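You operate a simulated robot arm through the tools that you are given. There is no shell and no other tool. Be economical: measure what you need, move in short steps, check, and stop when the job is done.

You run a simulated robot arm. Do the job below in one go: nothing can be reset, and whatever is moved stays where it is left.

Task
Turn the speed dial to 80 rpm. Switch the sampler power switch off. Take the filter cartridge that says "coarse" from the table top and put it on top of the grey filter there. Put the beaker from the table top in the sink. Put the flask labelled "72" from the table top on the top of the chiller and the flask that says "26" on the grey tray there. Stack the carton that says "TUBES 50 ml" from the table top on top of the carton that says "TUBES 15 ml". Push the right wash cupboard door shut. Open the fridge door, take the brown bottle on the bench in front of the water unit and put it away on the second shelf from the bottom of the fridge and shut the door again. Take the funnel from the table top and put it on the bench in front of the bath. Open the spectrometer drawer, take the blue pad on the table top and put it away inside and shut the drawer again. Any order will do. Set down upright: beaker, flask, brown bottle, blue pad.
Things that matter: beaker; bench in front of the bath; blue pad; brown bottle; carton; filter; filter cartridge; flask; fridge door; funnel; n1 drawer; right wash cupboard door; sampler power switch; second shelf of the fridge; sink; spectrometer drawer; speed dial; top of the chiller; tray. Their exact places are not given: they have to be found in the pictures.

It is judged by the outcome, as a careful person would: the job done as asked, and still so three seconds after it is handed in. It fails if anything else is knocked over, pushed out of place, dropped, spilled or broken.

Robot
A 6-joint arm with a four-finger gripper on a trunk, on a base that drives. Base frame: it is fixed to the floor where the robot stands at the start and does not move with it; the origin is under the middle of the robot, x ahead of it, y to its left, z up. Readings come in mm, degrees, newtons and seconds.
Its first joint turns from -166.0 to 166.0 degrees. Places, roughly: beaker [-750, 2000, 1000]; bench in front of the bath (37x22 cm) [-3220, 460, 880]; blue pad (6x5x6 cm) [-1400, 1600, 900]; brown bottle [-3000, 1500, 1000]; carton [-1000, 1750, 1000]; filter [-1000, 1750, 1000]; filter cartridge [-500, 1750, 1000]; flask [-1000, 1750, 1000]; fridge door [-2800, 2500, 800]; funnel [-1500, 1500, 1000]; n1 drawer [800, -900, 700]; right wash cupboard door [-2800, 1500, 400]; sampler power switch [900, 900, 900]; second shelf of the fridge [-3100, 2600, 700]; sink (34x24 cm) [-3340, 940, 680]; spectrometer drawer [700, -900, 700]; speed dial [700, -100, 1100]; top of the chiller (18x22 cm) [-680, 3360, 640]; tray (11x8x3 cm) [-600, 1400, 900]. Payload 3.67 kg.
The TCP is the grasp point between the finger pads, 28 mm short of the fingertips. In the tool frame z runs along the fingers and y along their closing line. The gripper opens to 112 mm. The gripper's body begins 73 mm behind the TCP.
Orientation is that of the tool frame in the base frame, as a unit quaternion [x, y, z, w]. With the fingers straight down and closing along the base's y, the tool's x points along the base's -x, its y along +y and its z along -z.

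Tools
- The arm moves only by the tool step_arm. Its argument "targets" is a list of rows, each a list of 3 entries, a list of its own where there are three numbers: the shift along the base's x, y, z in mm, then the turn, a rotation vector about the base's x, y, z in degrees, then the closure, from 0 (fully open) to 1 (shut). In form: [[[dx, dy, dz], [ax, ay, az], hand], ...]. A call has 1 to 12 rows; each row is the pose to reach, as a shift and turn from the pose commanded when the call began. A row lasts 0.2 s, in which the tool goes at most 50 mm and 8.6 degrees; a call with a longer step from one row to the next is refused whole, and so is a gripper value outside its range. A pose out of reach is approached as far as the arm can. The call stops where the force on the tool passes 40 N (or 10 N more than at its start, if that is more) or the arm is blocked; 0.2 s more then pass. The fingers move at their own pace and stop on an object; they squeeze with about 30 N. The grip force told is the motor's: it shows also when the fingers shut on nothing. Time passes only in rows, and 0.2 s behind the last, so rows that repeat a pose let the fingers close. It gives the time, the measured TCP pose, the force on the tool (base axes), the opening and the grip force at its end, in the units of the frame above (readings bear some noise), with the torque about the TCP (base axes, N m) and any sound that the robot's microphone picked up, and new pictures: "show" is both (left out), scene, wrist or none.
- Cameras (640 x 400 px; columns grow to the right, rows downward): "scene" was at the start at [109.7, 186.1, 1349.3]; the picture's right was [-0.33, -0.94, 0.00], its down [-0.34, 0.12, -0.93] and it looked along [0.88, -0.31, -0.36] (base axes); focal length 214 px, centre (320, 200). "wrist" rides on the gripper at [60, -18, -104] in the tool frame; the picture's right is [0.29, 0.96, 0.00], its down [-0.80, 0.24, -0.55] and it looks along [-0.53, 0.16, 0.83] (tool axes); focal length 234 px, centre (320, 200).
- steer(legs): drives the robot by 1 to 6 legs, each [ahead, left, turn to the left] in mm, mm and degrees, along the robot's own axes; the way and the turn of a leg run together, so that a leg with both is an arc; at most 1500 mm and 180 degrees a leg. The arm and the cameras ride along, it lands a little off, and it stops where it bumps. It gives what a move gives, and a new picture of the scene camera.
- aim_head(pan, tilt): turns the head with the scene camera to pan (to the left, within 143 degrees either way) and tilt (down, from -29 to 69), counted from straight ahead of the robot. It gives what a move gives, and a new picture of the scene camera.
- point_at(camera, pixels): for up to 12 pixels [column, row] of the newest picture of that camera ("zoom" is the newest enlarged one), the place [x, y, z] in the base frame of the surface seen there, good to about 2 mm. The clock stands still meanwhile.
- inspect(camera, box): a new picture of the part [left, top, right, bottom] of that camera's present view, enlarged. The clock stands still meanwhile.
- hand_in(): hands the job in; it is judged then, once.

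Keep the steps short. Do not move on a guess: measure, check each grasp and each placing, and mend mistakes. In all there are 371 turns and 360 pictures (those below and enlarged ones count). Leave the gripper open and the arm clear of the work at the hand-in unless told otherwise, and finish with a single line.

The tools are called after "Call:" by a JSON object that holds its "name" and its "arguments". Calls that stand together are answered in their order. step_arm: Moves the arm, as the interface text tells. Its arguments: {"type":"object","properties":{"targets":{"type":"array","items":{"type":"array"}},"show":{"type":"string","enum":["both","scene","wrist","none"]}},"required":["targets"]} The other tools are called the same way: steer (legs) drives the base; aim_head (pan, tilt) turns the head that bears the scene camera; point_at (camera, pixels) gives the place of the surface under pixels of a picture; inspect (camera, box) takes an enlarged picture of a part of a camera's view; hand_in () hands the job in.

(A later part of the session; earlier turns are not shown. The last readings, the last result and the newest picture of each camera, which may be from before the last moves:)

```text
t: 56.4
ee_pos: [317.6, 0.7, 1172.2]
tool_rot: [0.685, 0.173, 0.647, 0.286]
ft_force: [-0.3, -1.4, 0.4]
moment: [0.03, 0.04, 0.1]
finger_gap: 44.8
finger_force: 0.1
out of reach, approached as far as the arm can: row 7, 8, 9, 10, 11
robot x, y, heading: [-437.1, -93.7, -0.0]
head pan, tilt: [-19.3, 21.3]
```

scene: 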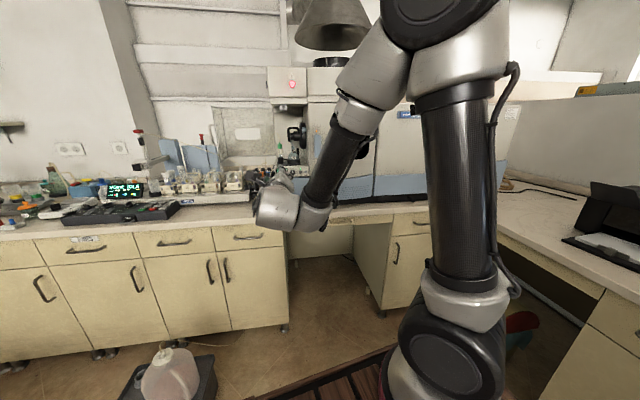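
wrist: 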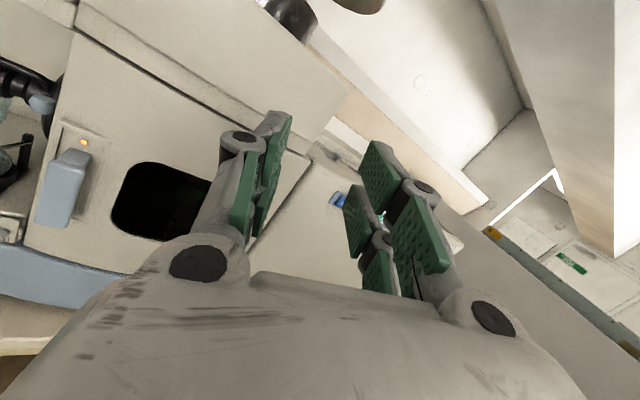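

Orientation is exact. Drive ahead 200, right 136; the tool ends near (518,-135,1172), clear of the handle.

Call:
{"name": "steer", "arguments": {"legs": [[200, -136, 0]]}}

Call:
{"name": "step_arm", "arguments": {"targets": [[[15, 5, -25], [0, 0, 0], 0.6], [[30, 10, -50], [0, 0, 0], 0.6], [[50, 18, -80], [0, 0, 0], 0.6], [[72, 25, -80], [0, 0, 0], 0.6], [[72, 25, -80], [0, 0, 0], 0.6]]}}

```text
t: 58.2
ee_pos: [516.5, -137.4, 1171.6]
tool_rot: [0.686, 0.173, 0.647, 0.286]
ft_force: [-0.4, -0.4, 1.0]
moment: [-0.01, 0.02, 0.03]
finger_gap: 44.9
finger_force: 0.2
robot x, y, heading: [-238.2, -232.0, 0.0]
head pan, tilt: [-19.3, 21.3]
```

scene: 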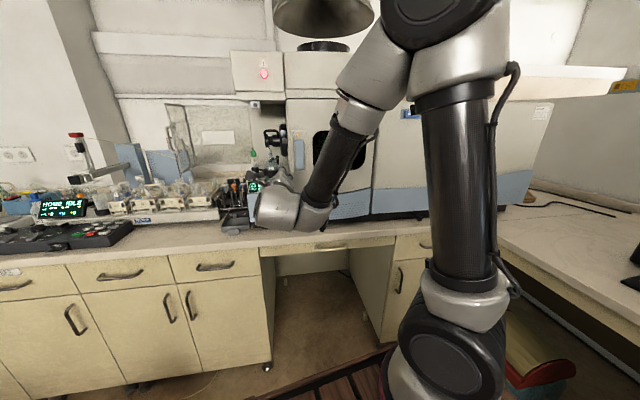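

```text
t: 59.4
ee_pos: [585.9, -112.2, 1090.1]
tool_rot: [0.685, 0.173, 0.646, 0.287]
ft_force: [0.2, -0.2, 1.3]
moment: [-0.02, 0.0, 0.01]
finger_gap: 45.0
finger_force: 0.1
robot x, y, heading: [-236.9, -233.7, 0.1]
head pan, tilt: [-19.3, 21.3]
```

scene: 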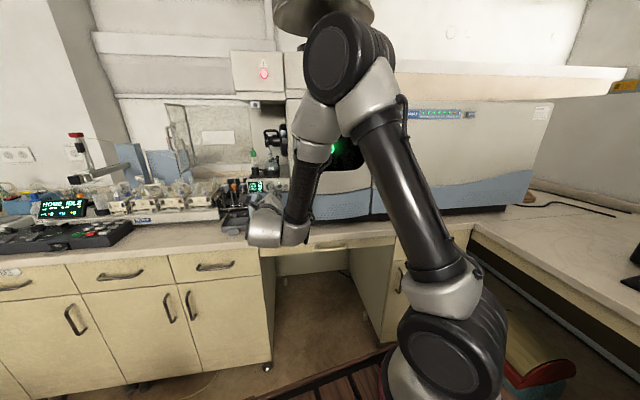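
wrist: 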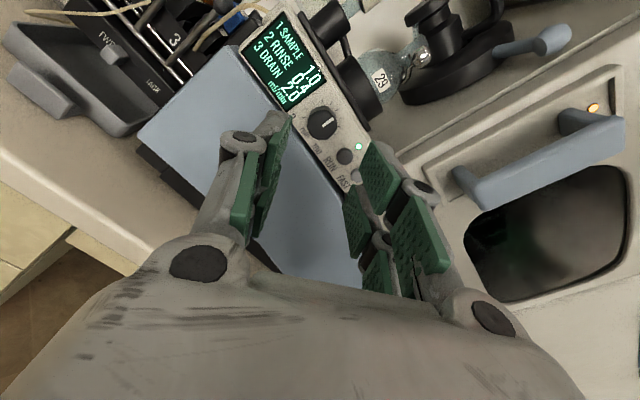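

The tool is in front of the dial as planned. I check the blue apron below and the dial position from the wrist view.

Call:
{"name": "point_at", "arguments": {"camera": "wrist", "pixels": [[230, 90], [200, 130], [300, 220], [320, 270], [320, 118], [345, 156], [300, 160], [308, 120]]}}

Call:
{"name": "inspect", "arguments": {"camera": "wrist", "box": [272, 90, 368, 150]}}

```text
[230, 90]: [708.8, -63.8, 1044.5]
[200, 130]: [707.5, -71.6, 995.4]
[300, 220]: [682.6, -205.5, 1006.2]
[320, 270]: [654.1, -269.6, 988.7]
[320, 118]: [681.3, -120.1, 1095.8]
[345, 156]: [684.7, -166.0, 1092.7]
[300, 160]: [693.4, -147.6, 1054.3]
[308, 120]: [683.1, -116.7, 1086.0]
```

```text
6.67 times, centred on (320, 120) of wrist
```

zoom: 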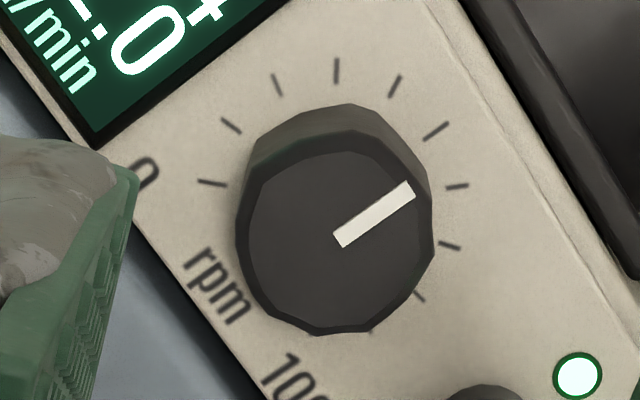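

Pointer reads about 50.4 (parallel to the 50 tick), so it needs about +79°. I narrow the fingers to 36 mm and advance over the dial.

Call:
{"name": "step_arm", "arguments": {"targets": [[[25, -3, 1], [0, 0, 0], 0.68], [[45, -5, 2], [0, 0, 0], 0.68], [[62, -7, 2.5], [0, 0, 0], 0.68], [[73, -8.5, 2.5], [0, 0, 0], 0.68], [[83, -9.8, 2.5], [0, 0, 0], 0.68], [[83, -9.8, 2.5], [0, 0, 0], 0.68]]}}

```text
t: 60.8
ee_pos: [671.1, -121.5, 1092.6]
tool_rot: [0.686, 0.174, 0.646, 0.285]
ft_force: [-22.4, 5.0, -4.0]
moment: [-0.03, 0.27, 0.21]
finger_gap: 38.4
finger_force: 1.8
robot x, y, heading: [-236.9, -235.4, 0.1]
head pan, tilt: [-19.3, 21.3]
heard: click
```

scene: 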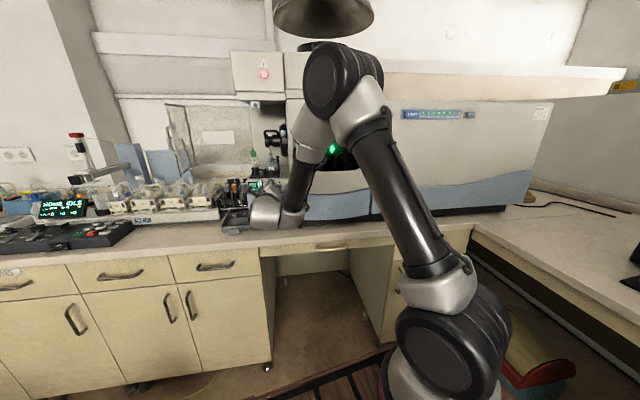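
wrist: 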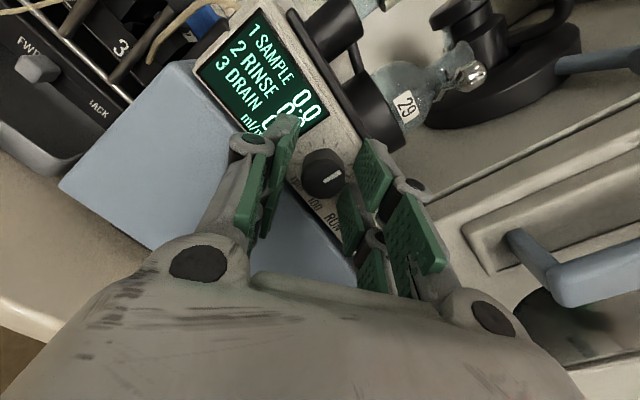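

I heard a click and the display shows 0.0: the finger touched the RUN button. I back off to look.

Call:
{"name": "step_arm", "arguments": {"targets": [[[-20, 3, 0], [0, 0, 0], 0.68], [[-40, 6, 0], [0, 0, 0], 0.68], [[-60, 9.5, 0], [0, 0, 0], 0.68]]}}

Call:
{"name": "inspect", "arguments": {"camera": "wrist", "box": [240, 60, 432, 180]}}

```text
t: 61.6
ee_pos: [611.7, -113.9, 1092.6]
tool_rot: [0.686, 0.174, 0.646, 0.287]
ft_force: [-0.1, 0.5, -0.5]
moment: [0.0, -0.01, 0.01]
finger_gap: 35.8
finger_force: 0.1
robot x, y, heading: [-238.5, -231.2, -0.1]
head pan, tilt: [-19.3, 21.3]
```

scene: 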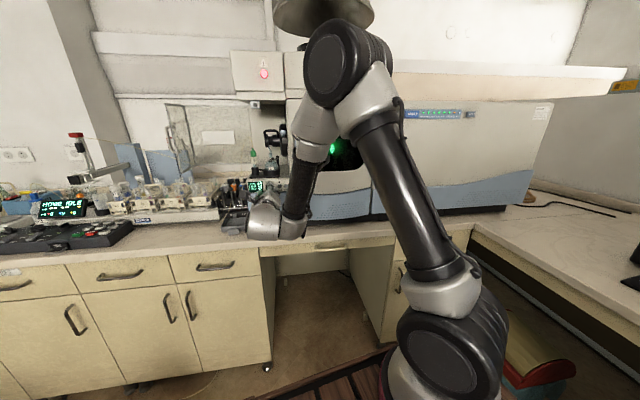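
wrist: 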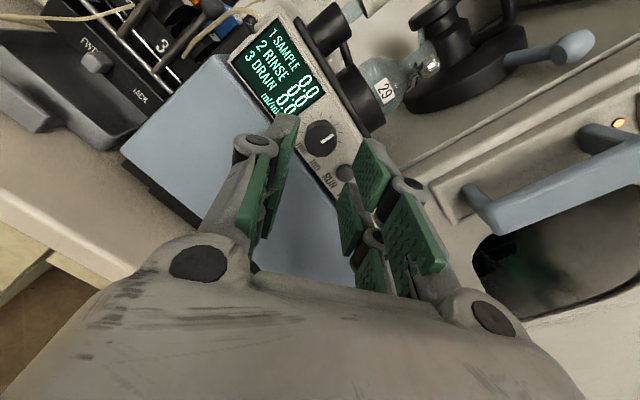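

```text
3.33 times, centred on (336, 120) of wrist
```

zoom: 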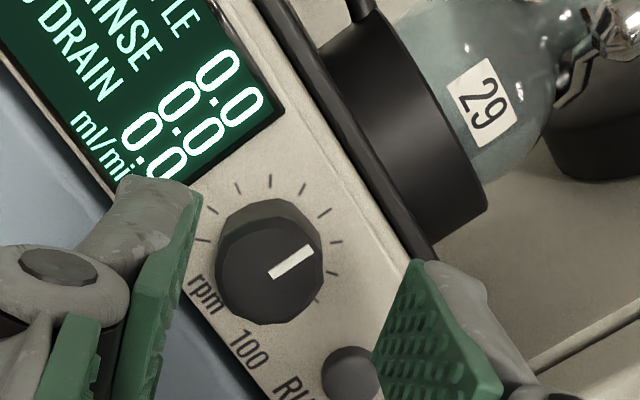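

The dial is well centred in the wrist view. I step back a bit to see the LED and the RUN button's state.

Call:
{"name": "step_arm", "arguments": {"targets": [[[-30, 5, 0], [0, 0, 0], 0.5], [[-60, 10, 0], [0, 0, 0], 0.3]], "show": "wrist"}}

Call:
{"name": "inspect", "arguments": {"camera": "wrist", "box": [256, 70, 384, 150]}}

```text
t: 62.2
ee_pos: [550.5, -103.3, 1094.0]
tool_rot: [0.686, 0.173, 0.646, 0.287]
ft_force: [-0.1, 0.2, 0.2]
moment: [-0.02, 0.0, 0.01]
finger_gap: 78.3
finger_force: 0.1
robot x, y, heading: [-237.1, -232.8, 0.2]
head pan, tilt: [-19.3, 21.3]
```

wrist: 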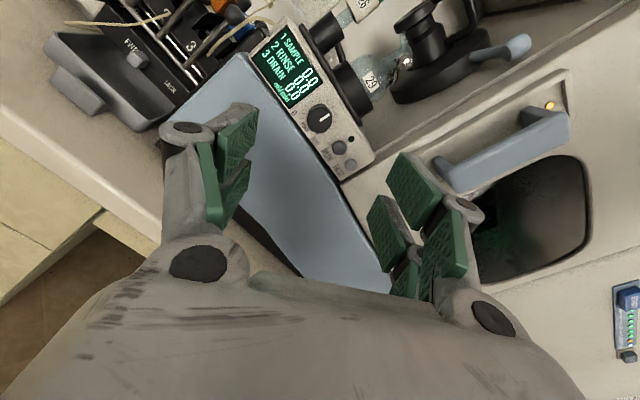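

```text
5.00 times, centred on (320, 110) of wrist
```

zoom: 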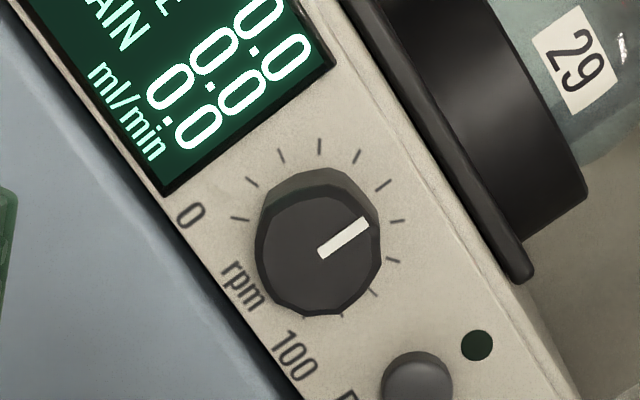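

The RUN LED went off, so I must press RUN again later. The dial stands 18 mm proud but RUN only ~8 mm, so I grip shallower: fingertips 11 mm off the panel.

Call:
{"name": "step_arm", "arguments": {"targets": [[[40, -6, 0], [0, 0, 0], 0.66], [[75, -12, -1], [0, 0, 0], 0.66], [[95, -15, -1.5], [0, 0, 0], 0.66], [[106, -16.8, -1.5], [0, 0, 0], 0.66], [[110.5, -17.3, -1.5], [0, 0, 0], 0.66], [[110.5, -17.3, -1.5], [0, 0, 0], 0.66]]}}

```text
t: 63.6
ee_pos: [660.5, -121.5, 1093.7]
tool_rot: [0.686, 0.173, 0.646, 0.287]
ft_force: [-0.1, -0.1, -0.8]
moment: [0.01, -0.02, 0.0]
finger_gap: 38.1
finger_force: 0.0
robot x, y, heading: [-239.2, -229.9, -0.4]
head pan, tilt: [-19.3, 21.3]
```

scene: 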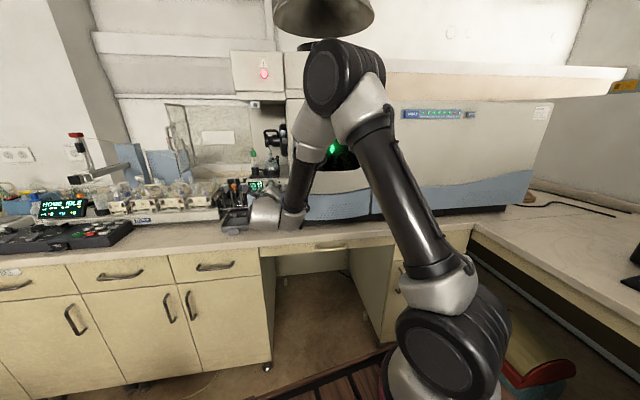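
wrist: 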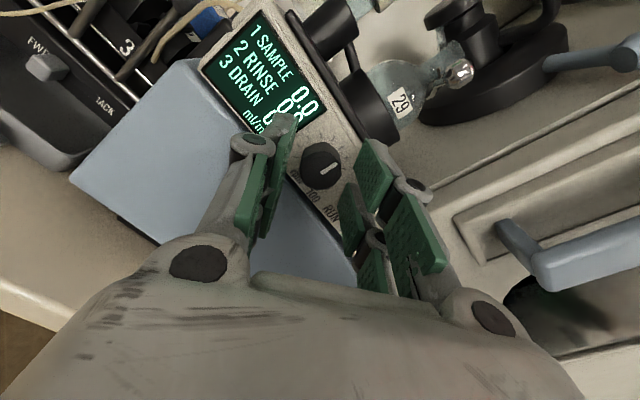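

No contact. Close on the dial gently.

Call:
{"name": "step_arm", "arguments": {"targets": [[[1.5, -0.2, -0.7], [0, 0, 0], 0.72], [[1.5, -0.2, -0.7], [0, 0, 0], 0.8], [[1.5, -0.2, -0.7], [0, 0, 0], 0.9], [[1.5, -0.2, -0.7], [0, 0, 0], 0.9]], "show": "none"}}

```text
t: 64.6
ee_pos: [662.6, -122.7, 1093.0]
tool_rot: [0.686, 0.172, 0.646, 0.286]
ft_force: [-1.4, -9.9, 3.5]
moment: [0.01, -0.09, -0.47]
finger_gap: 23.0
finger_force: 45.0
robot x, y, heading: [-236.4, -235.7, 0.1]
head pan, tilt: [-19.3, 21.3]
```

Gripped (23 mm). Now turn +79° clockwise about the dial's axis.

Call:
{"name": "step_arm", "arguments": {"targets": [[[0, -1.5, 0.5], [7.8, -1.3, 0], 0.9], [[0, -1.5, 0.5], [15.6, -2.6, 0], 0.9], [[0, -1.5, 0.5], [23.4, -3.9, 0], 0.9], [[0, -1.5, 0.5], [31.2, -5.2, 0], 0.9], [[0, -1.5, 0.5], [39, -6.5, 0], 0.9], [[0, -1.5, 0.5], [46.7, -7.8, 0], 0.9], [[0, -1.5, 0.5], [54.5, -9.1, 0], 0.9], [[0, -1.5, 0.5], [62.3, -10.4, 0], 0.9], [[0, -1.5, 0.5], [70.1, -11.7, 0], 0.9], [[0, -1.5, 0.5], [77.9, -13, 0], 0.9], [[0, -1.5, 0.5], [77.9, -13, 0], 0.9]]}}

```text
t: 67.0
ee_pos: [662.8, -122.8, 1093.0]
tool_rot: [0.64, -0.303, 0.68, -0.191]
ft_force: [-18.3, -20.1, 7.0]
moment: [-0.09, -0.43, -1.1]
finger_gap: 23.0
finger_force: 45.2
robot x, y, heading: [-238.1, -235.4, 0.1]
head pan, tilt: [-19.3, 21.3]
```

scene: 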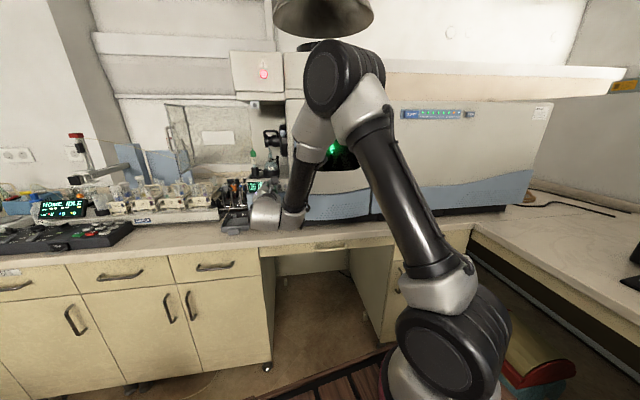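
wrist: 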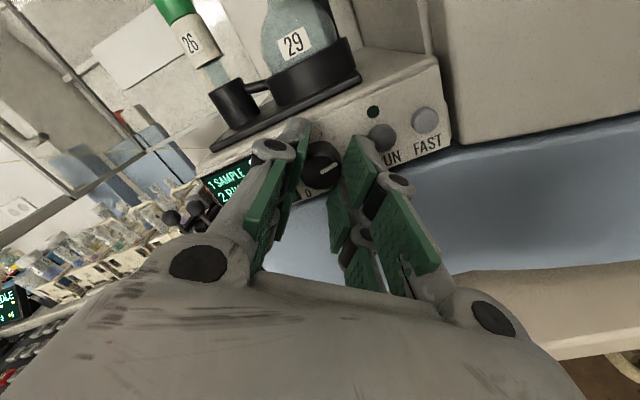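

Turned. Release, retreat along the axis, and check the pointer.

Call:
{"name": "step_arm", "arguments": {"targets": [[[0, 0, 0], [0, 0, 0], 0.75], [[0, 0, 0], [0, 0, 0], 0.68], [[-30, 5, 0], [0, 0, 0], 0.68], [[-60, 10, 0], [0, 0, 0], 0.5], [[-80, 13, 0], [0, 0, 0], 0.4]], "show": "wrist"}}

Call:
{"name": "inspect", "arguments": {"camera": "wrist", "box": [272, 100, 400, 180]}}

```text
t: 68.2
ee_pos: [581.9, -107.8, 1090.5]
tool_rot: [0.641, -0.302, 0.679, -0.189]
ft_force: [0.9, 0.4, -0.6]
moment: [0.01, -0.01, -0.02]
finger_gap: 67.2
finger_force: 0.1
robot x, y, heading: [-240.5, -231.8, -0.3]
head pan, tilt: [-19.3, 21.3]
```

wrist: 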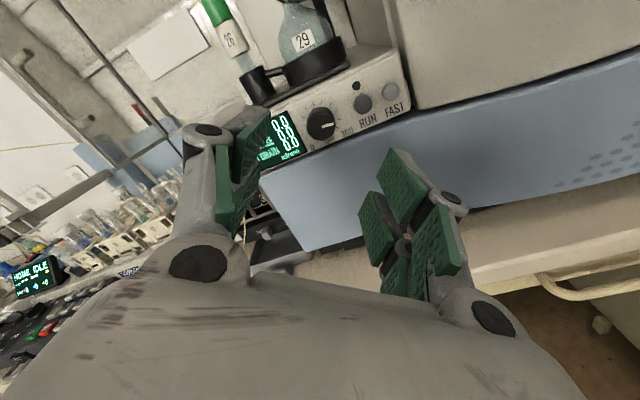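

```text
5.00 times, centred on (336, 140) of wrist
```

zoom: 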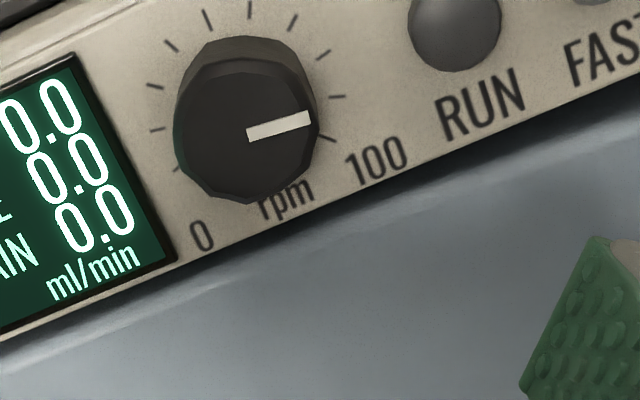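

The pointer lies between the 80 mark (31° in the image) and 90 mark (2°), at 16°: about 85 rpm. Regrip and turn back 14°.

Call:
{"name": "step_arm", "arguments": {"targets": [[[35, -6, 1], [0, 0, 0], 0.66], [[60, -11, 2], [0, 0, 0], 0.66], [[75, -14.5, 2.5], [0, 0, 0], 0.66], [[80, -15.5, 2.5], [0, 0, 0], 0.66], [[80, -15.5, 2.5], [0, 0, 0], 0.75], [[80, -15.5, 2.5], [0, 0, 0], 0.9], [[80, -15.5, 2.5], [0, 0, 0], 0.9], [[80, -15.5, 2.5], [-6.9, 1.2, 0], 0.9], [[80, -15.5, 2.5], [-13.8, 2.3, 0], 0.9], [[80, -15.5, 2.5], [-13.8, 2.3, 0], 0.9]], "show": "none"}}

Call:
{"name": "step_arm", "arguments": {"targets": [[[0, 0, 0], [0, 0, 0], 0.75], [[0, 0, 0], [0, 0, 0], 0.66], [[-30, 5, 0], [0, 0, 0], 0.66], [[-60, 10, 0], [0, 0, 0], 0.5], [[-80, 13, 0], [0, 0, 0], 0.4]], "show": "none"}}

Call:
{"name": "inspect", "arguments": {"camera": "wrist", "box": [272, 90, 368, 150]}}

```text
t: 70.4
ee_pos: [662.8, -123.8, 1094.7]
tool_rot: [0.673, -0.221, 0.698, -0.106]
ft_force: [-1.4, 6.4, -1.9]
moment: [0.09, 0.36, 0.24]
finger_gap: 23.6
finger_force: 44.9
robot x, y, heading: [-239.3, -232.1, 0.1]
head pan, tilt: [-19.3, 21.3]
```

```text
t: 71.6
ee_pos: [583.6, -111.2, 1093.1]
tool_rot: [0.673, -0.221, 0.698, -0.106]
ft_force: [0.8, -0.2, 0.0]
moment: [0.05, -0.02, 0.0]
finger_gap: 67.5
finger_force: 0.1
robot x, y, heading: [-237.5, -231.9, -0.1]
head pan, tilt: [-19.3, 21.3]
```

```text
6.67 times, centred on (320, 120) of wrist
```

zoom: 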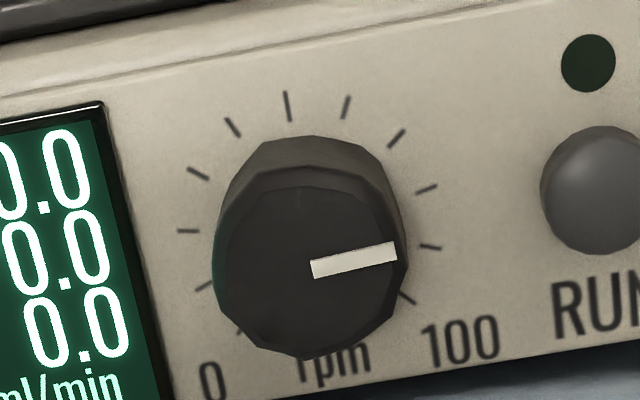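

Better: about 82.5. One more small correction of -7°.

Call:
{"name": "step_arm", "arguments": {"targets": [[[35, -5, 0], [0, 0, 0], 0.66], [[60, -9, 0], [0, 0, 0], 0.66], [[74, -11.3, 0], [0, 0, 0], 0.66], [[78.5, -12.3, 0], [0, 0, 0], 0.66], [[78.5, -12.3, 0], [0, 0, 0], 0.75], [[78.5, -12.3, 0], [0, 0, 0], 0.9], [[78.5, -12.3, 0], [0, 0, 0], 0.9], [[78.5, -12.3, 0], [-3.5, 0.6, 0], 0.9], [[78.5, -12.3, 0], [-7, 1.2, 0], 0.9], [[78.5, -12.3, 0], [-7, 1.2, 0], 0.9]], "show": "none"}}

Call:
{"name": "step_arm", "arguments": {"targets": [[[0, 0, 0], [0, 0, 0], 0.75], [[0, 0, 0], [0, 0, 0], 0.66], [[-30, 5, 0], [0, 0, 0], 0.66], [[-60, 10, 0], [0, 0, 0], 0.5], [[-80, 13, 0], [0, 0, 0], 0.4]], "show": "none"}}

Call:
{"name": "inspect", "arguments": {"camera": "wrist", "box": [280, 90, 376, 150]}}

```text
t: 73.8
ee_pos: [662.6, -122.7, 1092.6]
tool_rot: [0.685, -0.181, 0.703, -0.063]
ft_force: [5.2, -3.4, -5.1]
moment: [0.06, 0.33, -0.06]
finger_gap: 23.0
finger_force: 45.1
robot x, y, heading: [-240.6, -229.5, 0.1]
head pan, tilt: [-19.3, 21.3]
```

```text
t: 75.0
ee_pos: [583.2, -109.6, 1093.6]
tool_rot: [0.686, -0.179, 0.703, -0.062]
ft_force: [0.7, -0.2, 0.3]
moment: [-0.03, 0.02, 0.03]
finger_gap: 67.5
finger_force: 0.0
robot x, y, heading: [-236.2, -230.8, -0.0]
head pan, tilt: [-19.3, 21.3]
```

```text
6.67 times, centred on (328, 120) of wrist
```

zoom: 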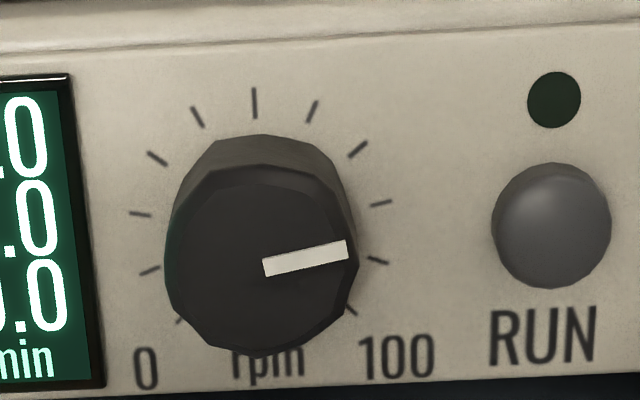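

Interpolating the 70, 80 and 90 marks, the pointer reads about 80. Now RUN must be restored; measure its button.

Call:
{"name": "point_at", "arguments": {"camera": "zoom", "pixels": [[553, 225], [500, 225], [605, 225], [553, 170], [553, 280], [450, 250], [260, 260]]}}

Call:
{"name": "step_arm", "arguments": {"targets": [[[0, -20, 0], [0, 0, 0], 0.7], [[0, -39, -0.5], [0, 0, 0], 1], [[0, -39, -0.5], [0, 0, 0], 1], [[0, -39, -0.5], [0, 0, 0], 1]], "show": "wrist"}}

```text
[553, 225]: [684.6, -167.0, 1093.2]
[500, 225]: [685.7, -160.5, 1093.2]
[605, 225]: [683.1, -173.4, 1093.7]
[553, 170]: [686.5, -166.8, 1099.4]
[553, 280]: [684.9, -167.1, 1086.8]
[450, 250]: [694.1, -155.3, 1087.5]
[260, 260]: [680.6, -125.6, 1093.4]
```

```text
t: 76.0
ee_pos: [582.7, -150.3, 1093.5]
tool_rot: [0.685, -0.18, 0.703, -0.063]
ft_force: [0.1, -0.4, 0.2]
moment: [-0.03, 0.05, -0.01]
finger_gap: 0.0
finger_force: 30.0
robot x, y, heading: [-239.6, -228.6, -0.1]
head pan, tilt: [-19.3, 21.3]
```

wrist: 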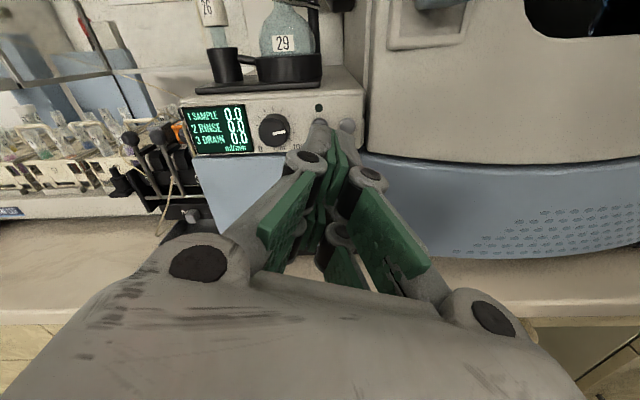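

Tip is lined up with RUN. Advance slowly until it clicks, then retreat.

Call:
{"name": "step_arm", "arguments": {"targets": [[[35, -5.8, 0], [0, 0, 0], 1], [[60, -10, 0], [0, 0, 0], 1], [[70, -11.6, 0], [0, 0, 0], 1], [[74, -12.3, 0], [0, 0, 0], 1], [[76, -12.6, 0], [0, 0, 0], 1], [[78, -13, 0], [0, 0, 0], 1]], "show": "none"}}

```text
t: 77.4
ee_pos: [660.6, -161.6, 1092.9]
tool_rot: [0.686, -0.179, 0.703, -0.064]
ft_force: [-0.9, -0.1, 0.5]
moment: [0.02, 0.0, -0.01]
finger_gap: 0.0
finger_force: 29.8
robot x, y, heading: [-238.8, -233.9, -0.1]
head pan, tilt: [-19.3, 21.3]
```

Call:
{"name": "step_arm", "arguments": {"targets": [[[1.5, -0.3, 0], [0, 0, 0], 1], [[3, -0.5, 0], [0, 0, 0], 1], [[4.5, -0.8, 0], [0, 0, 0], 1]], "show": "wrist"}}

```text
t: 78.2
ee_pos: [664.3, -162.4, 1092.9]
tool_rot: [0.686, -0.18, 0.703, -0.061]
ft_force: [-2.6, -0.1, -1.7]
moment: [-0.02, 0.06, -0.01]
finger_gap: 6.0
finger_force: 35.9
robot x, y, heading: [-239.9, -231.2, -0.1]
head pan, tilt: [-19.3, 21.3]
heard: click
```

wrist: 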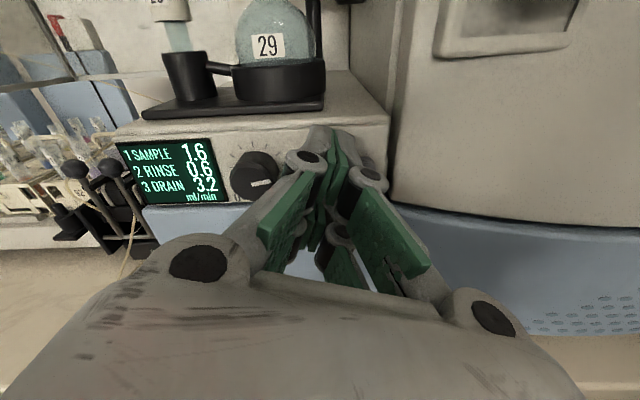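

Click; the display reads 1.6 / 0.6 / 3.2, which is 1.6 times the 50 rpm values: 80 rpm and running again. Retreat straight back.

Call:
{"name": "step_arm", "arguments": {"targets": [[[-15, 2.5, 0], [0, 0, 0], 0.95], [[-45, 7.5, 0], [0, 0, 0], 0.9], [[-80, 13, 0], [0, 0, 0], 0.7], [[-125, 20, 0], [0, 0, 0], 0.4], [[-170, 28, 0], [0, 0, 0], 0.4]]}}

Call:
{"name": "inspect", "arguments": {"camera": "wrist", "box": [220, 70, 380, 170]}}

```text
t: 79.4
ee_pos: [522.8, -117.8, 1098.1]
tool_rot: [0.686, -0.179, 0.703, -0.063]
ft_force: [0.2, -0.4, -0.3]
moment: [-0.04, -0.04, 0.03]
finger_gap: 67.3
finger_force: 0.0
out of reach, approached as far as the arm can: row 5
robot x, y, heading: [-242.3, -230.3, -0.4]
head pan, tilt: [-19.3, 21.3]
```

scene: 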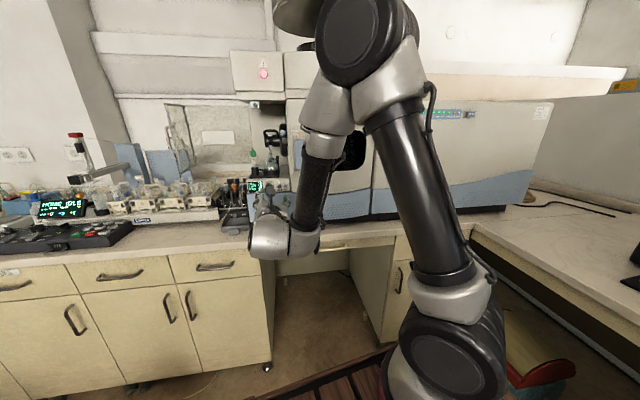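
wrist: 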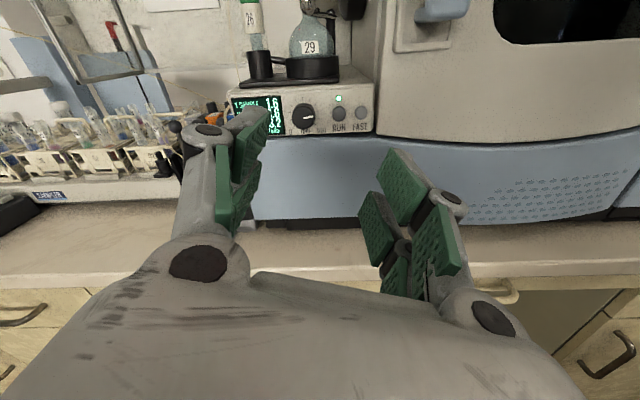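

```text
4.00 times, centred on (300, 120) of wrist
```

zoom: 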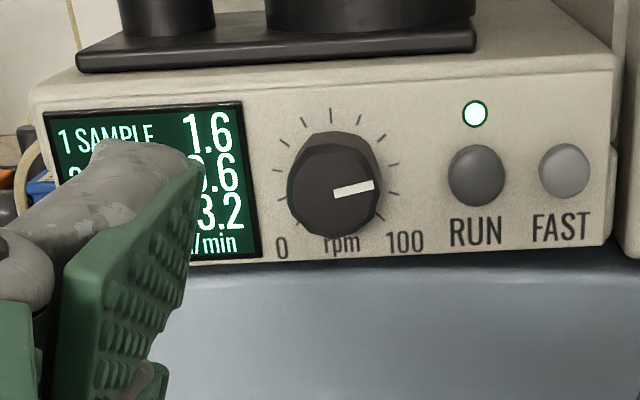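

The RUN LED is lit and the dial is at 80. Next the sampler power switch: look left with the head.

Call:
{"name": "aim_head", "arguments": {"pan": 35, "tilt": 25}}

Call:
{"name": "inspect", "arguments": {"camera": "scene", "box": [240, 100, 560, 300]}}

```text
t: 80.6
ee_pos: [523.8, -117.4, 1097.9]
tool_rot: [0.685, -0.18, 0.703, -0.063]
ft_force: [0.3, 0.0, -0.7]
moment: [0.01, 0.02, 0.0]
finger_gap: 67.0
finger_force: 0.0
robot x, y, heading: [-240.1, -234.7, -0.3]
head pan, tilt: [35.0, 25.0]
```

scene: 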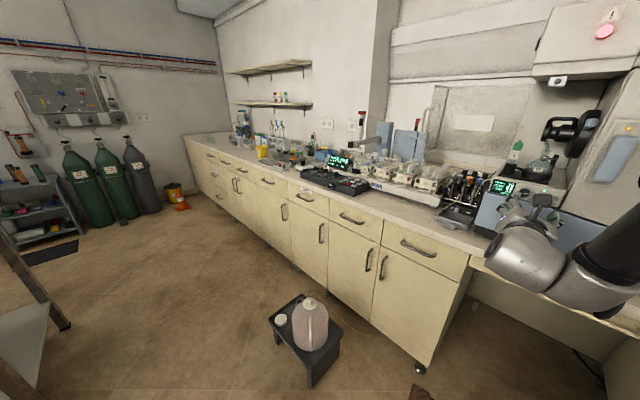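

```text
2.00 times, centred on (400, 200) of scene
```

zoom: 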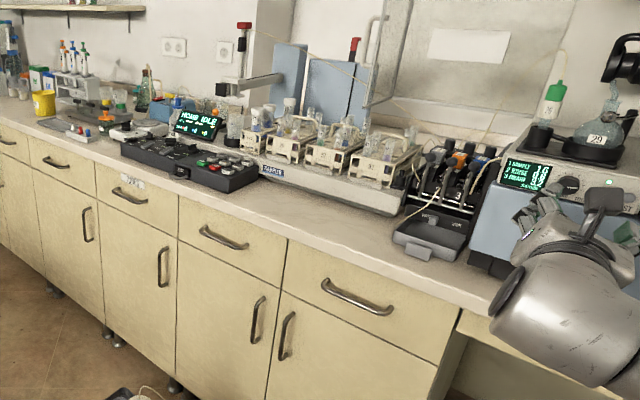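

Measure the waste stand on the floor and the black console, to plan the drive.

Call:
{"name": "point_at", "arguments": {"camera": "scene", "pixels": [[305, 318], [270, 320], [340, 350], [310, 385], [298, 178], [365, 190], [345, 220], [372, 232], [330, 160], [400, 150]]}}

Call:
{"name": "aim_head", "arguments": {"pan": 100, "tilt": 20}}

```text
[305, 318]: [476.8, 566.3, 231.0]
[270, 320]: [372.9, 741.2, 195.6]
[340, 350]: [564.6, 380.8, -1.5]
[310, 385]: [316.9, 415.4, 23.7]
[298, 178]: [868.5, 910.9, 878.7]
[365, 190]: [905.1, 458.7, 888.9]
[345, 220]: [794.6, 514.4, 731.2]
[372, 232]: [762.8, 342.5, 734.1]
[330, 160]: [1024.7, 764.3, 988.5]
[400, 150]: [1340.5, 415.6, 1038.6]
```

```text
t: 82.0
ee_pos: [523.4, -118.0, 1097.0]
tool_rot: [0.685, -0.179, 0.703, -0.062]
ft_force: [-0.6, -0.3, 0.3]
moment: [0.02, -0.01, 0.0]
finger_gap: 67.0
finger_force: 0.1
robot x, y, heading: [-237.0, -233.9, -0.1]
head pan, tilt: [100.0, 20.0]
```

scene: 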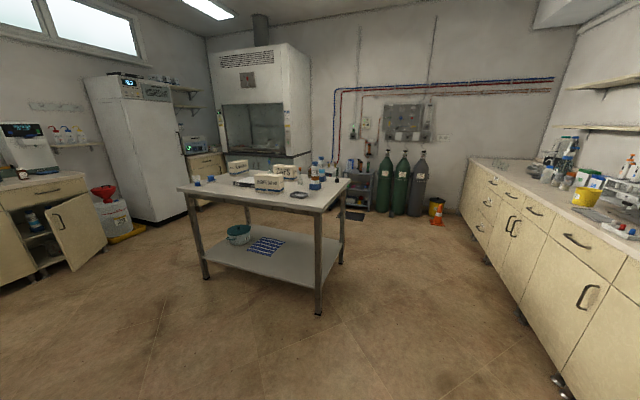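

Good overview. The spectrometer drawer is nearby, so I look right for it first.

Call:
{"name": "aim_head", "arguments": {"pan": -45, "tilt": 30}}

```text
t: 84.3
ee_pos: [523.4, -117.4, 1097.0]
tool_rot: [0.685, -0.18, 0.703, -0.062]
ft_force: [-0.2, 0.2, 0.0]
moment: [-0.01, -0.02, -0.01]
finger_gap: 67.3
finger_force: 0.0
robot x, y, heading: [-238.6, -236.3, -0.1]
head pan, tilt: [-45.0, 30.0]
```

scene: 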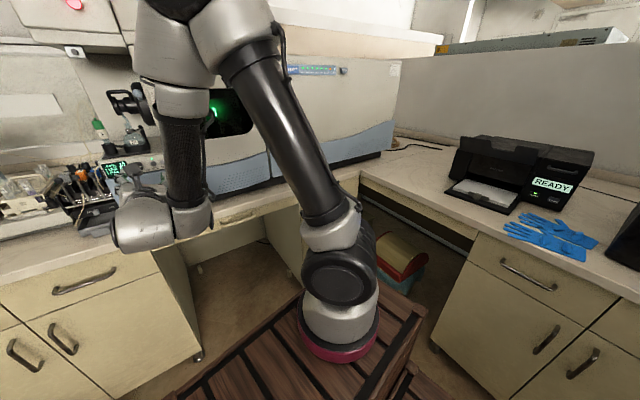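

Call:
{"name": "point_at", "arguments": {"camera": "scene", "pixels": [[238, 216], [225, 240], [330, 195], [225, 195], [270, 200], [530, 275], [350, 170]]}}

Call:
{"name": "inspect", "arguments": {"camera": "scene", "box": [180, 140, 420, 290]}}

```text
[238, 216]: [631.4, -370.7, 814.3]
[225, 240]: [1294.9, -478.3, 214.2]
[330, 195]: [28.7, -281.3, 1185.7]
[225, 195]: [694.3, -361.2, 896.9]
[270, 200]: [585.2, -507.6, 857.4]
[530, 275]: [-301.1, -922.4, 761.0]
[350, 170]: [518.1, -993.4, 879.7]
```

```text
2.67 times, centred on (300, 215) of scene
```

zoom: 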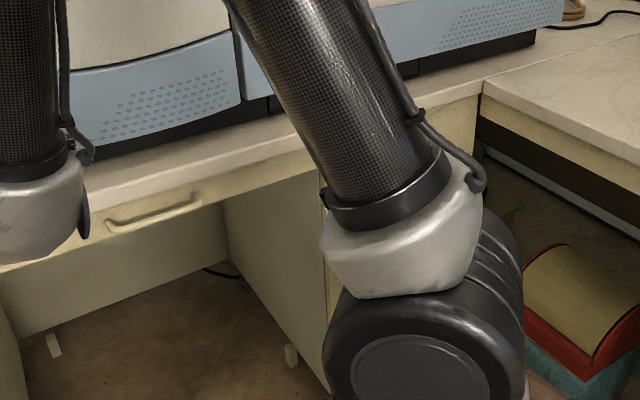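

I need a clear view; drive back 350 mm and look right again.

Call:
{"name": "steer", "arguments": {"legs": [[-380, 0, 0]]}}

Call:
{"name": "aim_head", "arguments": {"pan": -22, "tilt": 25}}

```text
t: 86.7
ee_pos: [143.4, -117.6, 1097.9]
tool_rot: [0.685, -0.181, 0.703, -0.062]
ft_force: [0.0, -0.3, 0.0]
moment: [0.0, 0.01, -0.02]
finger_gap: 67.0
finger_force: 0.1
robot x, y, heading: [-617.6, -229.8, -0.1]
head pan, tilt: [-45.0, 30.0]
```

scene: 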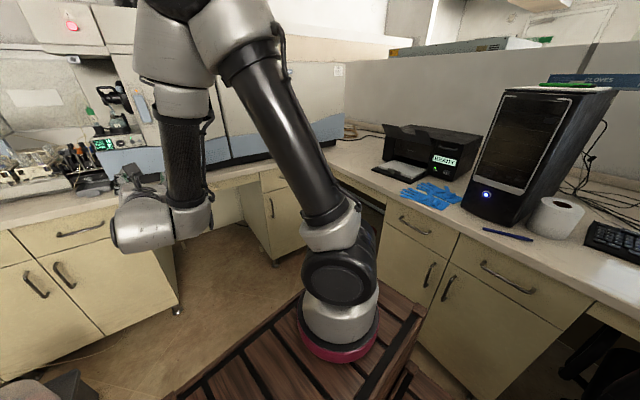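

```text
t: 87.5
ee_pos: [142.3, -117.5, 1097.5]
tool_rot: [0.685, -0.18, 0.703, -0.064]
ft_force: [0.0, 0.5, 0.3]
moment: [0.04, 0.03, -0.01]
finger_gap: 67.1
finger_force: 0.0
robot x, y, heading: [-619.6, -230.6, -0.4]
head pan, tilt: [-22.0, 25.0]
```

scene: 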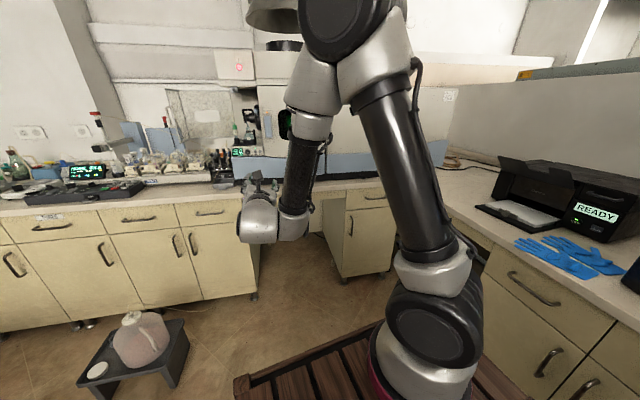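

Call:
{"name": "inspect", "arguments": {"camera": "scene", "box": [300, 165, 420, 240]}}

Call:
{"name": "point_at", "arguments": {"camera": "scene", "pixels": [[374, 195], [362, 192], [350, 228], [388, 240], [335, 184], [345, 184], [315, 190]]}}

```text
5.33 times, centred on (360, 202) of scene
```

zoom: 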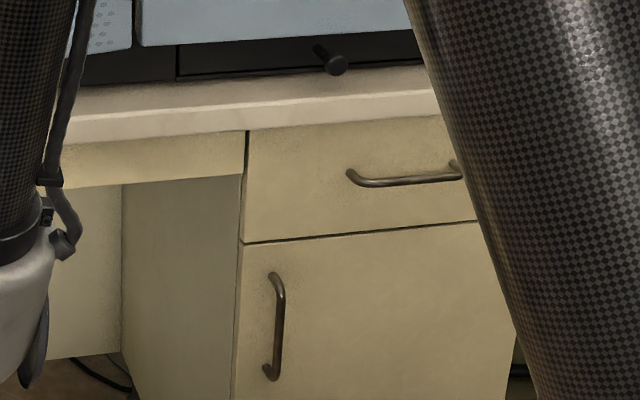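

```text
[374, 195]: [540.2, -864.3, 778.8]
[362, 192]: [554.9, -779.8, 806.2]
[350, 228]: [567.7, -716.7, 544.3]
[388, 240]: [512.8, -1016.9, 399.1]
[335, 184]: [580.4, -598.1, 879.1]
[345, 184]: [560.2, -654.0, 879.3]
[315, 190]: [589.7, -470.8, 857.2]
```

There is a black drawer with a knob in the spectrometer's plinth at zoom (335,60). Measure it.

Call:
{"name": "point_at", "arguments": {"camera": "zoom", "pixels": [[338, 62], [300, 40], [300, 72], [180, 60], [175, 82], [280, 88], [420, 60], [405, 180], [290, 330], [250, 130], [245, 235]]}}

```text
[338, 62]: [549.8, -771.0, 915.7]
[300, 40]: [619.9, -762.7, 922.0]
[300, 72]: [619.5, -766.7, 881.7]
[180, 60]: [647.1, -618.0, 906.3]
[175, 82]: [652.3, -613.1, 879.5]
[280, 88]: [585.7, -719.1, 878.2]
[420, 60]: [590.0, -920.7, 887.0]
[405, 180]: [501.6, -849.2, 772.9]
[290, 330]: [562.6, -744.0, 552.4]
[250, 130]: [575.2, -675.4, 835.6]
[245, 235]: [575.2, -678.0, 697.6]
```

Two candidate drawers here. I turn the robot right 40° to look for labels without the arm in the way.

Call:
{"name": "steer", "arguments": {"legs": [[0, 0, -45]]}}

Call:
{"name": "aim_head", "arguments": {"pan": 12, "tilt": 20}}

Call:
{"name": "inspect", "arguments": {"camera": "scene", "box": [160, 140, 400, 290]}}

```text
t: 90.0
ee_pos: [-1.9, -693.5, 1097.1]
tool_rot: [0.563, -0.43, 0.672, 0.214]
ft_force: [0.0, -0.8, -1.0]
moment: [0.04, -0.02, 0.01]
finger_gap: 67.3
finger_force: 0.0
robot x, y, heading: [-617.7, -230.5, -45.8]
head pan, tilt: [-22.0, 25.0]
```

scene: 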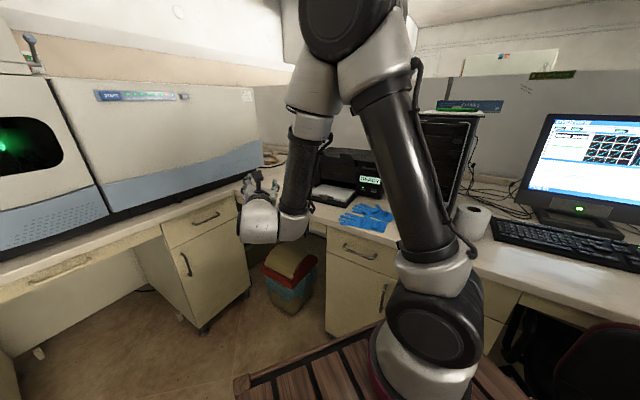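

```text
t: 91.0
ee_pos: [-1.6, -692.5, 1097.8]
tool_rot: [0.563, -0.43, 0.673, 0.213]
ft_force: [0.1, -0.7, 0.2]
moment: [0.03, -0.01, 0.03]
finger_gap: 66.9
finger_force: 0.0
robot x, y, heading: [-615.8, -233.5, -45.5]
head pan, tilt: [12.0, 20.0]
```

scene: 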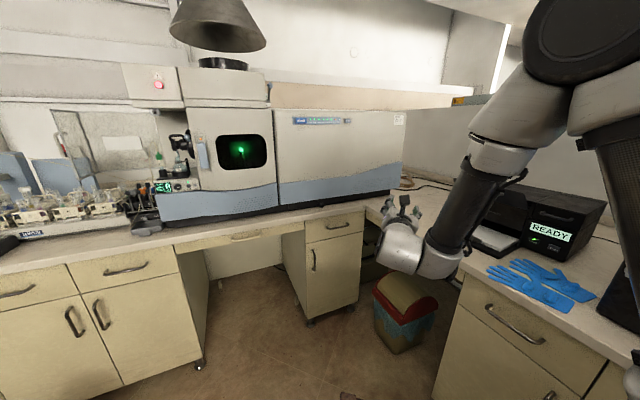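

```text
2.67 times, centred on (280, 215) of scene
```

zoom: 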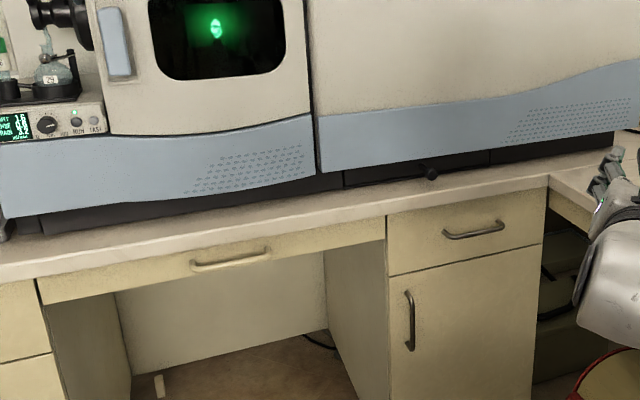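

The under-bench drawer at (545,-850,767) fits the given place (z ≈ 700). I will pull it with the tool pitched 45° down, so first swing the wrist back to the ordinary branch.

Call:
{"name": "step_arm", "arguments": {"targets": [[[-24, -5, 10], [3.6, -2.1, -7.2], 0.4], [[-48, -9, 19], [7.2, -4.2, -14.4], 0.4], [[-72, -14, 28], [10.7, -6.2, -21.7], 0.4], [[-95, -19, 38], [14.3, -8.3, -28.9], 0.4], [[-119, -24, 47], [17.9, -10.4, -36.1], 0.4], [[-143, -28, 57], [21.5, -12.5, -43.3], 0.4], [[-160, -15, 65], [25, -14.6, -50.5], 0.4], [[-177, 0, 72], [28.6, -16.6, -57.7], 0.4], [[-193, 20, 80], [32.2, -18.7, -65], 0.4], [[-209, 37, 87], [35.8, -20.8, -72.2], 0.4], [[-225, 54, 94], [39.4, -22.9, -79.4], 0.4], [[-241, 71, 101], [42.9, -25, -86.6], 0.4]], "show": "scene"}}

```text
t: 93.6
ee_pos: [-242.6, -622.1, 1199.1]
tool_rot: [-0.017, 0.913, -0.257, -0.316]
ft_force: [0.6, 0.0, -0.4]
moment: [-0.04, 0.03, 0.03]
finger_gap: 67.3
finger_force: 0.0
out of reach, approached as far as the arm can: row 1
robot x, y, heading: [-617.6, -235.0, -45.6]
head pan, tilt: [12.0, 20.0]
```

scene: 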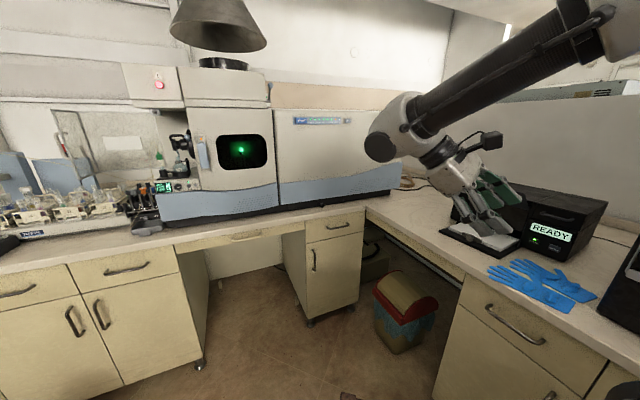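

Drive: turn left 25°, then ahead 374 and right 39, to stand at about (-279,-399).

Call:
{"name": "steer", "arguments": {"legs": [[0, 0, 25.6], [374, -39, 0]]}}

```text
t: 97.3
ee_pos: [222.8, -595.4, 1197.8]
tool_rot: [-0.215, 0.888, -0.32, -0.253]
ft_force: [0.1, -0.6, 1.1]
moment: [-0.01, 0.04, 0.01]
finger_gap: 67.6
finger_force: 0.1
robot x, y, heading: [-286.8, -397.0, -20.9]
head pan, tilt: [12.0, 20.0]
```

scene: 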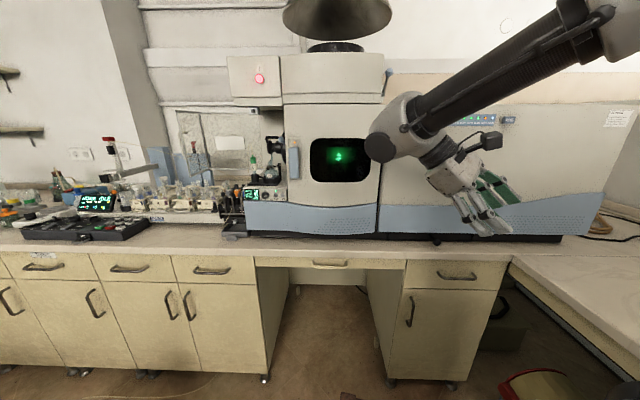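

Clear view of the drawer; measure its handle near (455,277).

Call:
{"name": "inspect", "arguments": {"camera": "scene", "box": [384, 225, 528, 315]}}

Call:
{"name": "point_at", "arguments": {"camera": "zoom", "pixels": [[240, 225], [320, 230], [400, 222], [300, 170], [440, 170], [450, 260], [300, 150], [300, 120], [380, 130]]}}

```text
4.44 times, centred on (456, 270) of scene
```

zoom: 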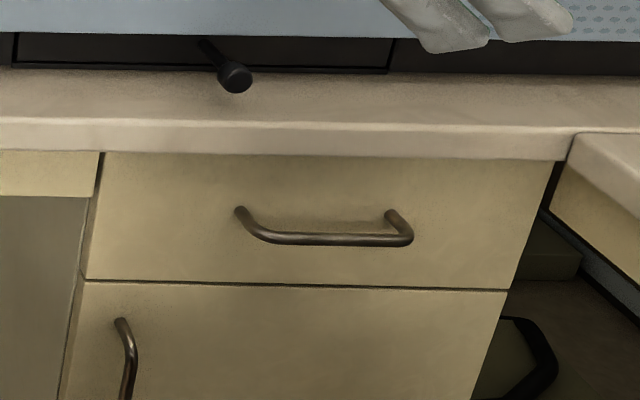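

```text
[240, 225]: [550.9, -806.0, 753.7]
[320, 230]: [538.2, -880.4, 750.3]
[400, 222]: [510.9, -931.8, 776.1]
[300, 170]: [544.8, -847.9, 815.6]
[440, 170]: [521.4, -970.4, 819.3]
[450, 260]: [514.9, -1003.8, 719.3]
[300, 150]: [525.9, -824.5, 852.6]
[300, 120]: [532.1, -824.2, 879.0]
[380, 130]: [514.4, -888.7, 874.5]
```

Call:
{"name": "point_at", "arguments": {"camera": "zoom", "pixels": [[280, 239], [320, 239], [360, 240], [320, 243], [320, 236], [320, 260], [245, 212]]}}

```text
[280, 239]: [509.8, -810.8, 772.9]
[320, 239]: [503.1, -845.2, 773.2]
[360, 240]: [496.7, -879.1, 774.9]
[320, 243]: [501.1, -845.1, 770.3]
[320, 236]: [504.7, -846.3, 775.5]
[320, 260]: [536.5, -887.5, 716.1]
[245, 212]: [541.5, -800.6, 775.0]
```

Bar centre (505,-845,773), standing 40 mm off the face. Move to a 45° approach pose 100 mm before it.

Call:
{"name": "step_arm", "arguments": {"targets": [[[20, -23, -34], [2.1, -3.3, 6.5], 0.78], [[41, -47, -69], [4.1, -6.7, 12.9], 0.78], [[62, -71, -104], [6.2, -10, 19.4], 0.78], [[83, -94, -139], [8.3, -13.4, 25.9], 0.78], [[104, -118, -174], [10.4, -16.7, 32.4], 0.78], [[124, -142, -209], [12.4, -20, 38.8], 0.78], [[145, -165, -244], [14.5, -23.4, 45.3], 0.78], [[166, -189, -279], [16.6, -26.7, 51.8], 0.78], [[187, -212, -314], [18.6, -30, 58.2], 0.78], [[207, -236, -348], [20.7, -33.4, 64.7], 0.78], [[207, -236, -348], [20.7, -33.4, 64.7], 0.78]]}}

```text
t: 99.7
ee_pos: [481.9, -733.9, 916.7]
tool_rot: [-0.557, 0.755, -0.315, 0.144]
ft_force: [-0.5, -0.6, 0.3]
moment: [0.01, -0.01, 0.0]
finger_gap: 24.7
finger_force: 0.1
out of reach, approached as far as the arm can: row 6, 8, 9, 10, 11
robot x, y, heading: [-280.2, -395.1, -20.7]
head pan, tilt: [12.0, 20.0]
```

scene: 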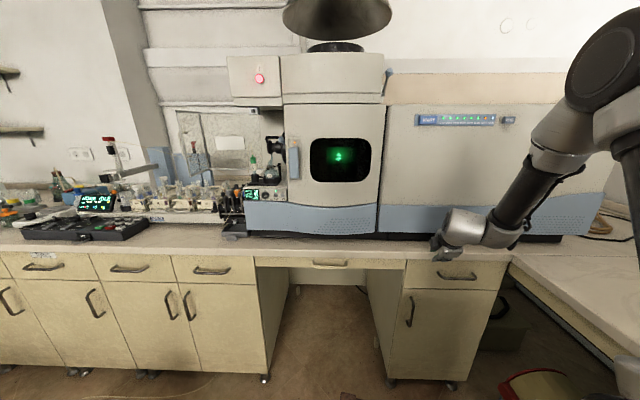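
wrist: 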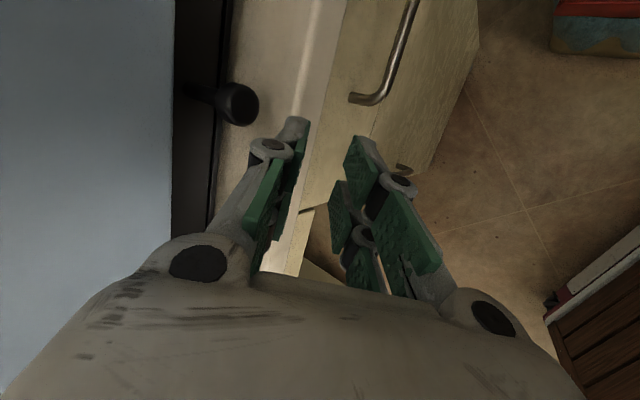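

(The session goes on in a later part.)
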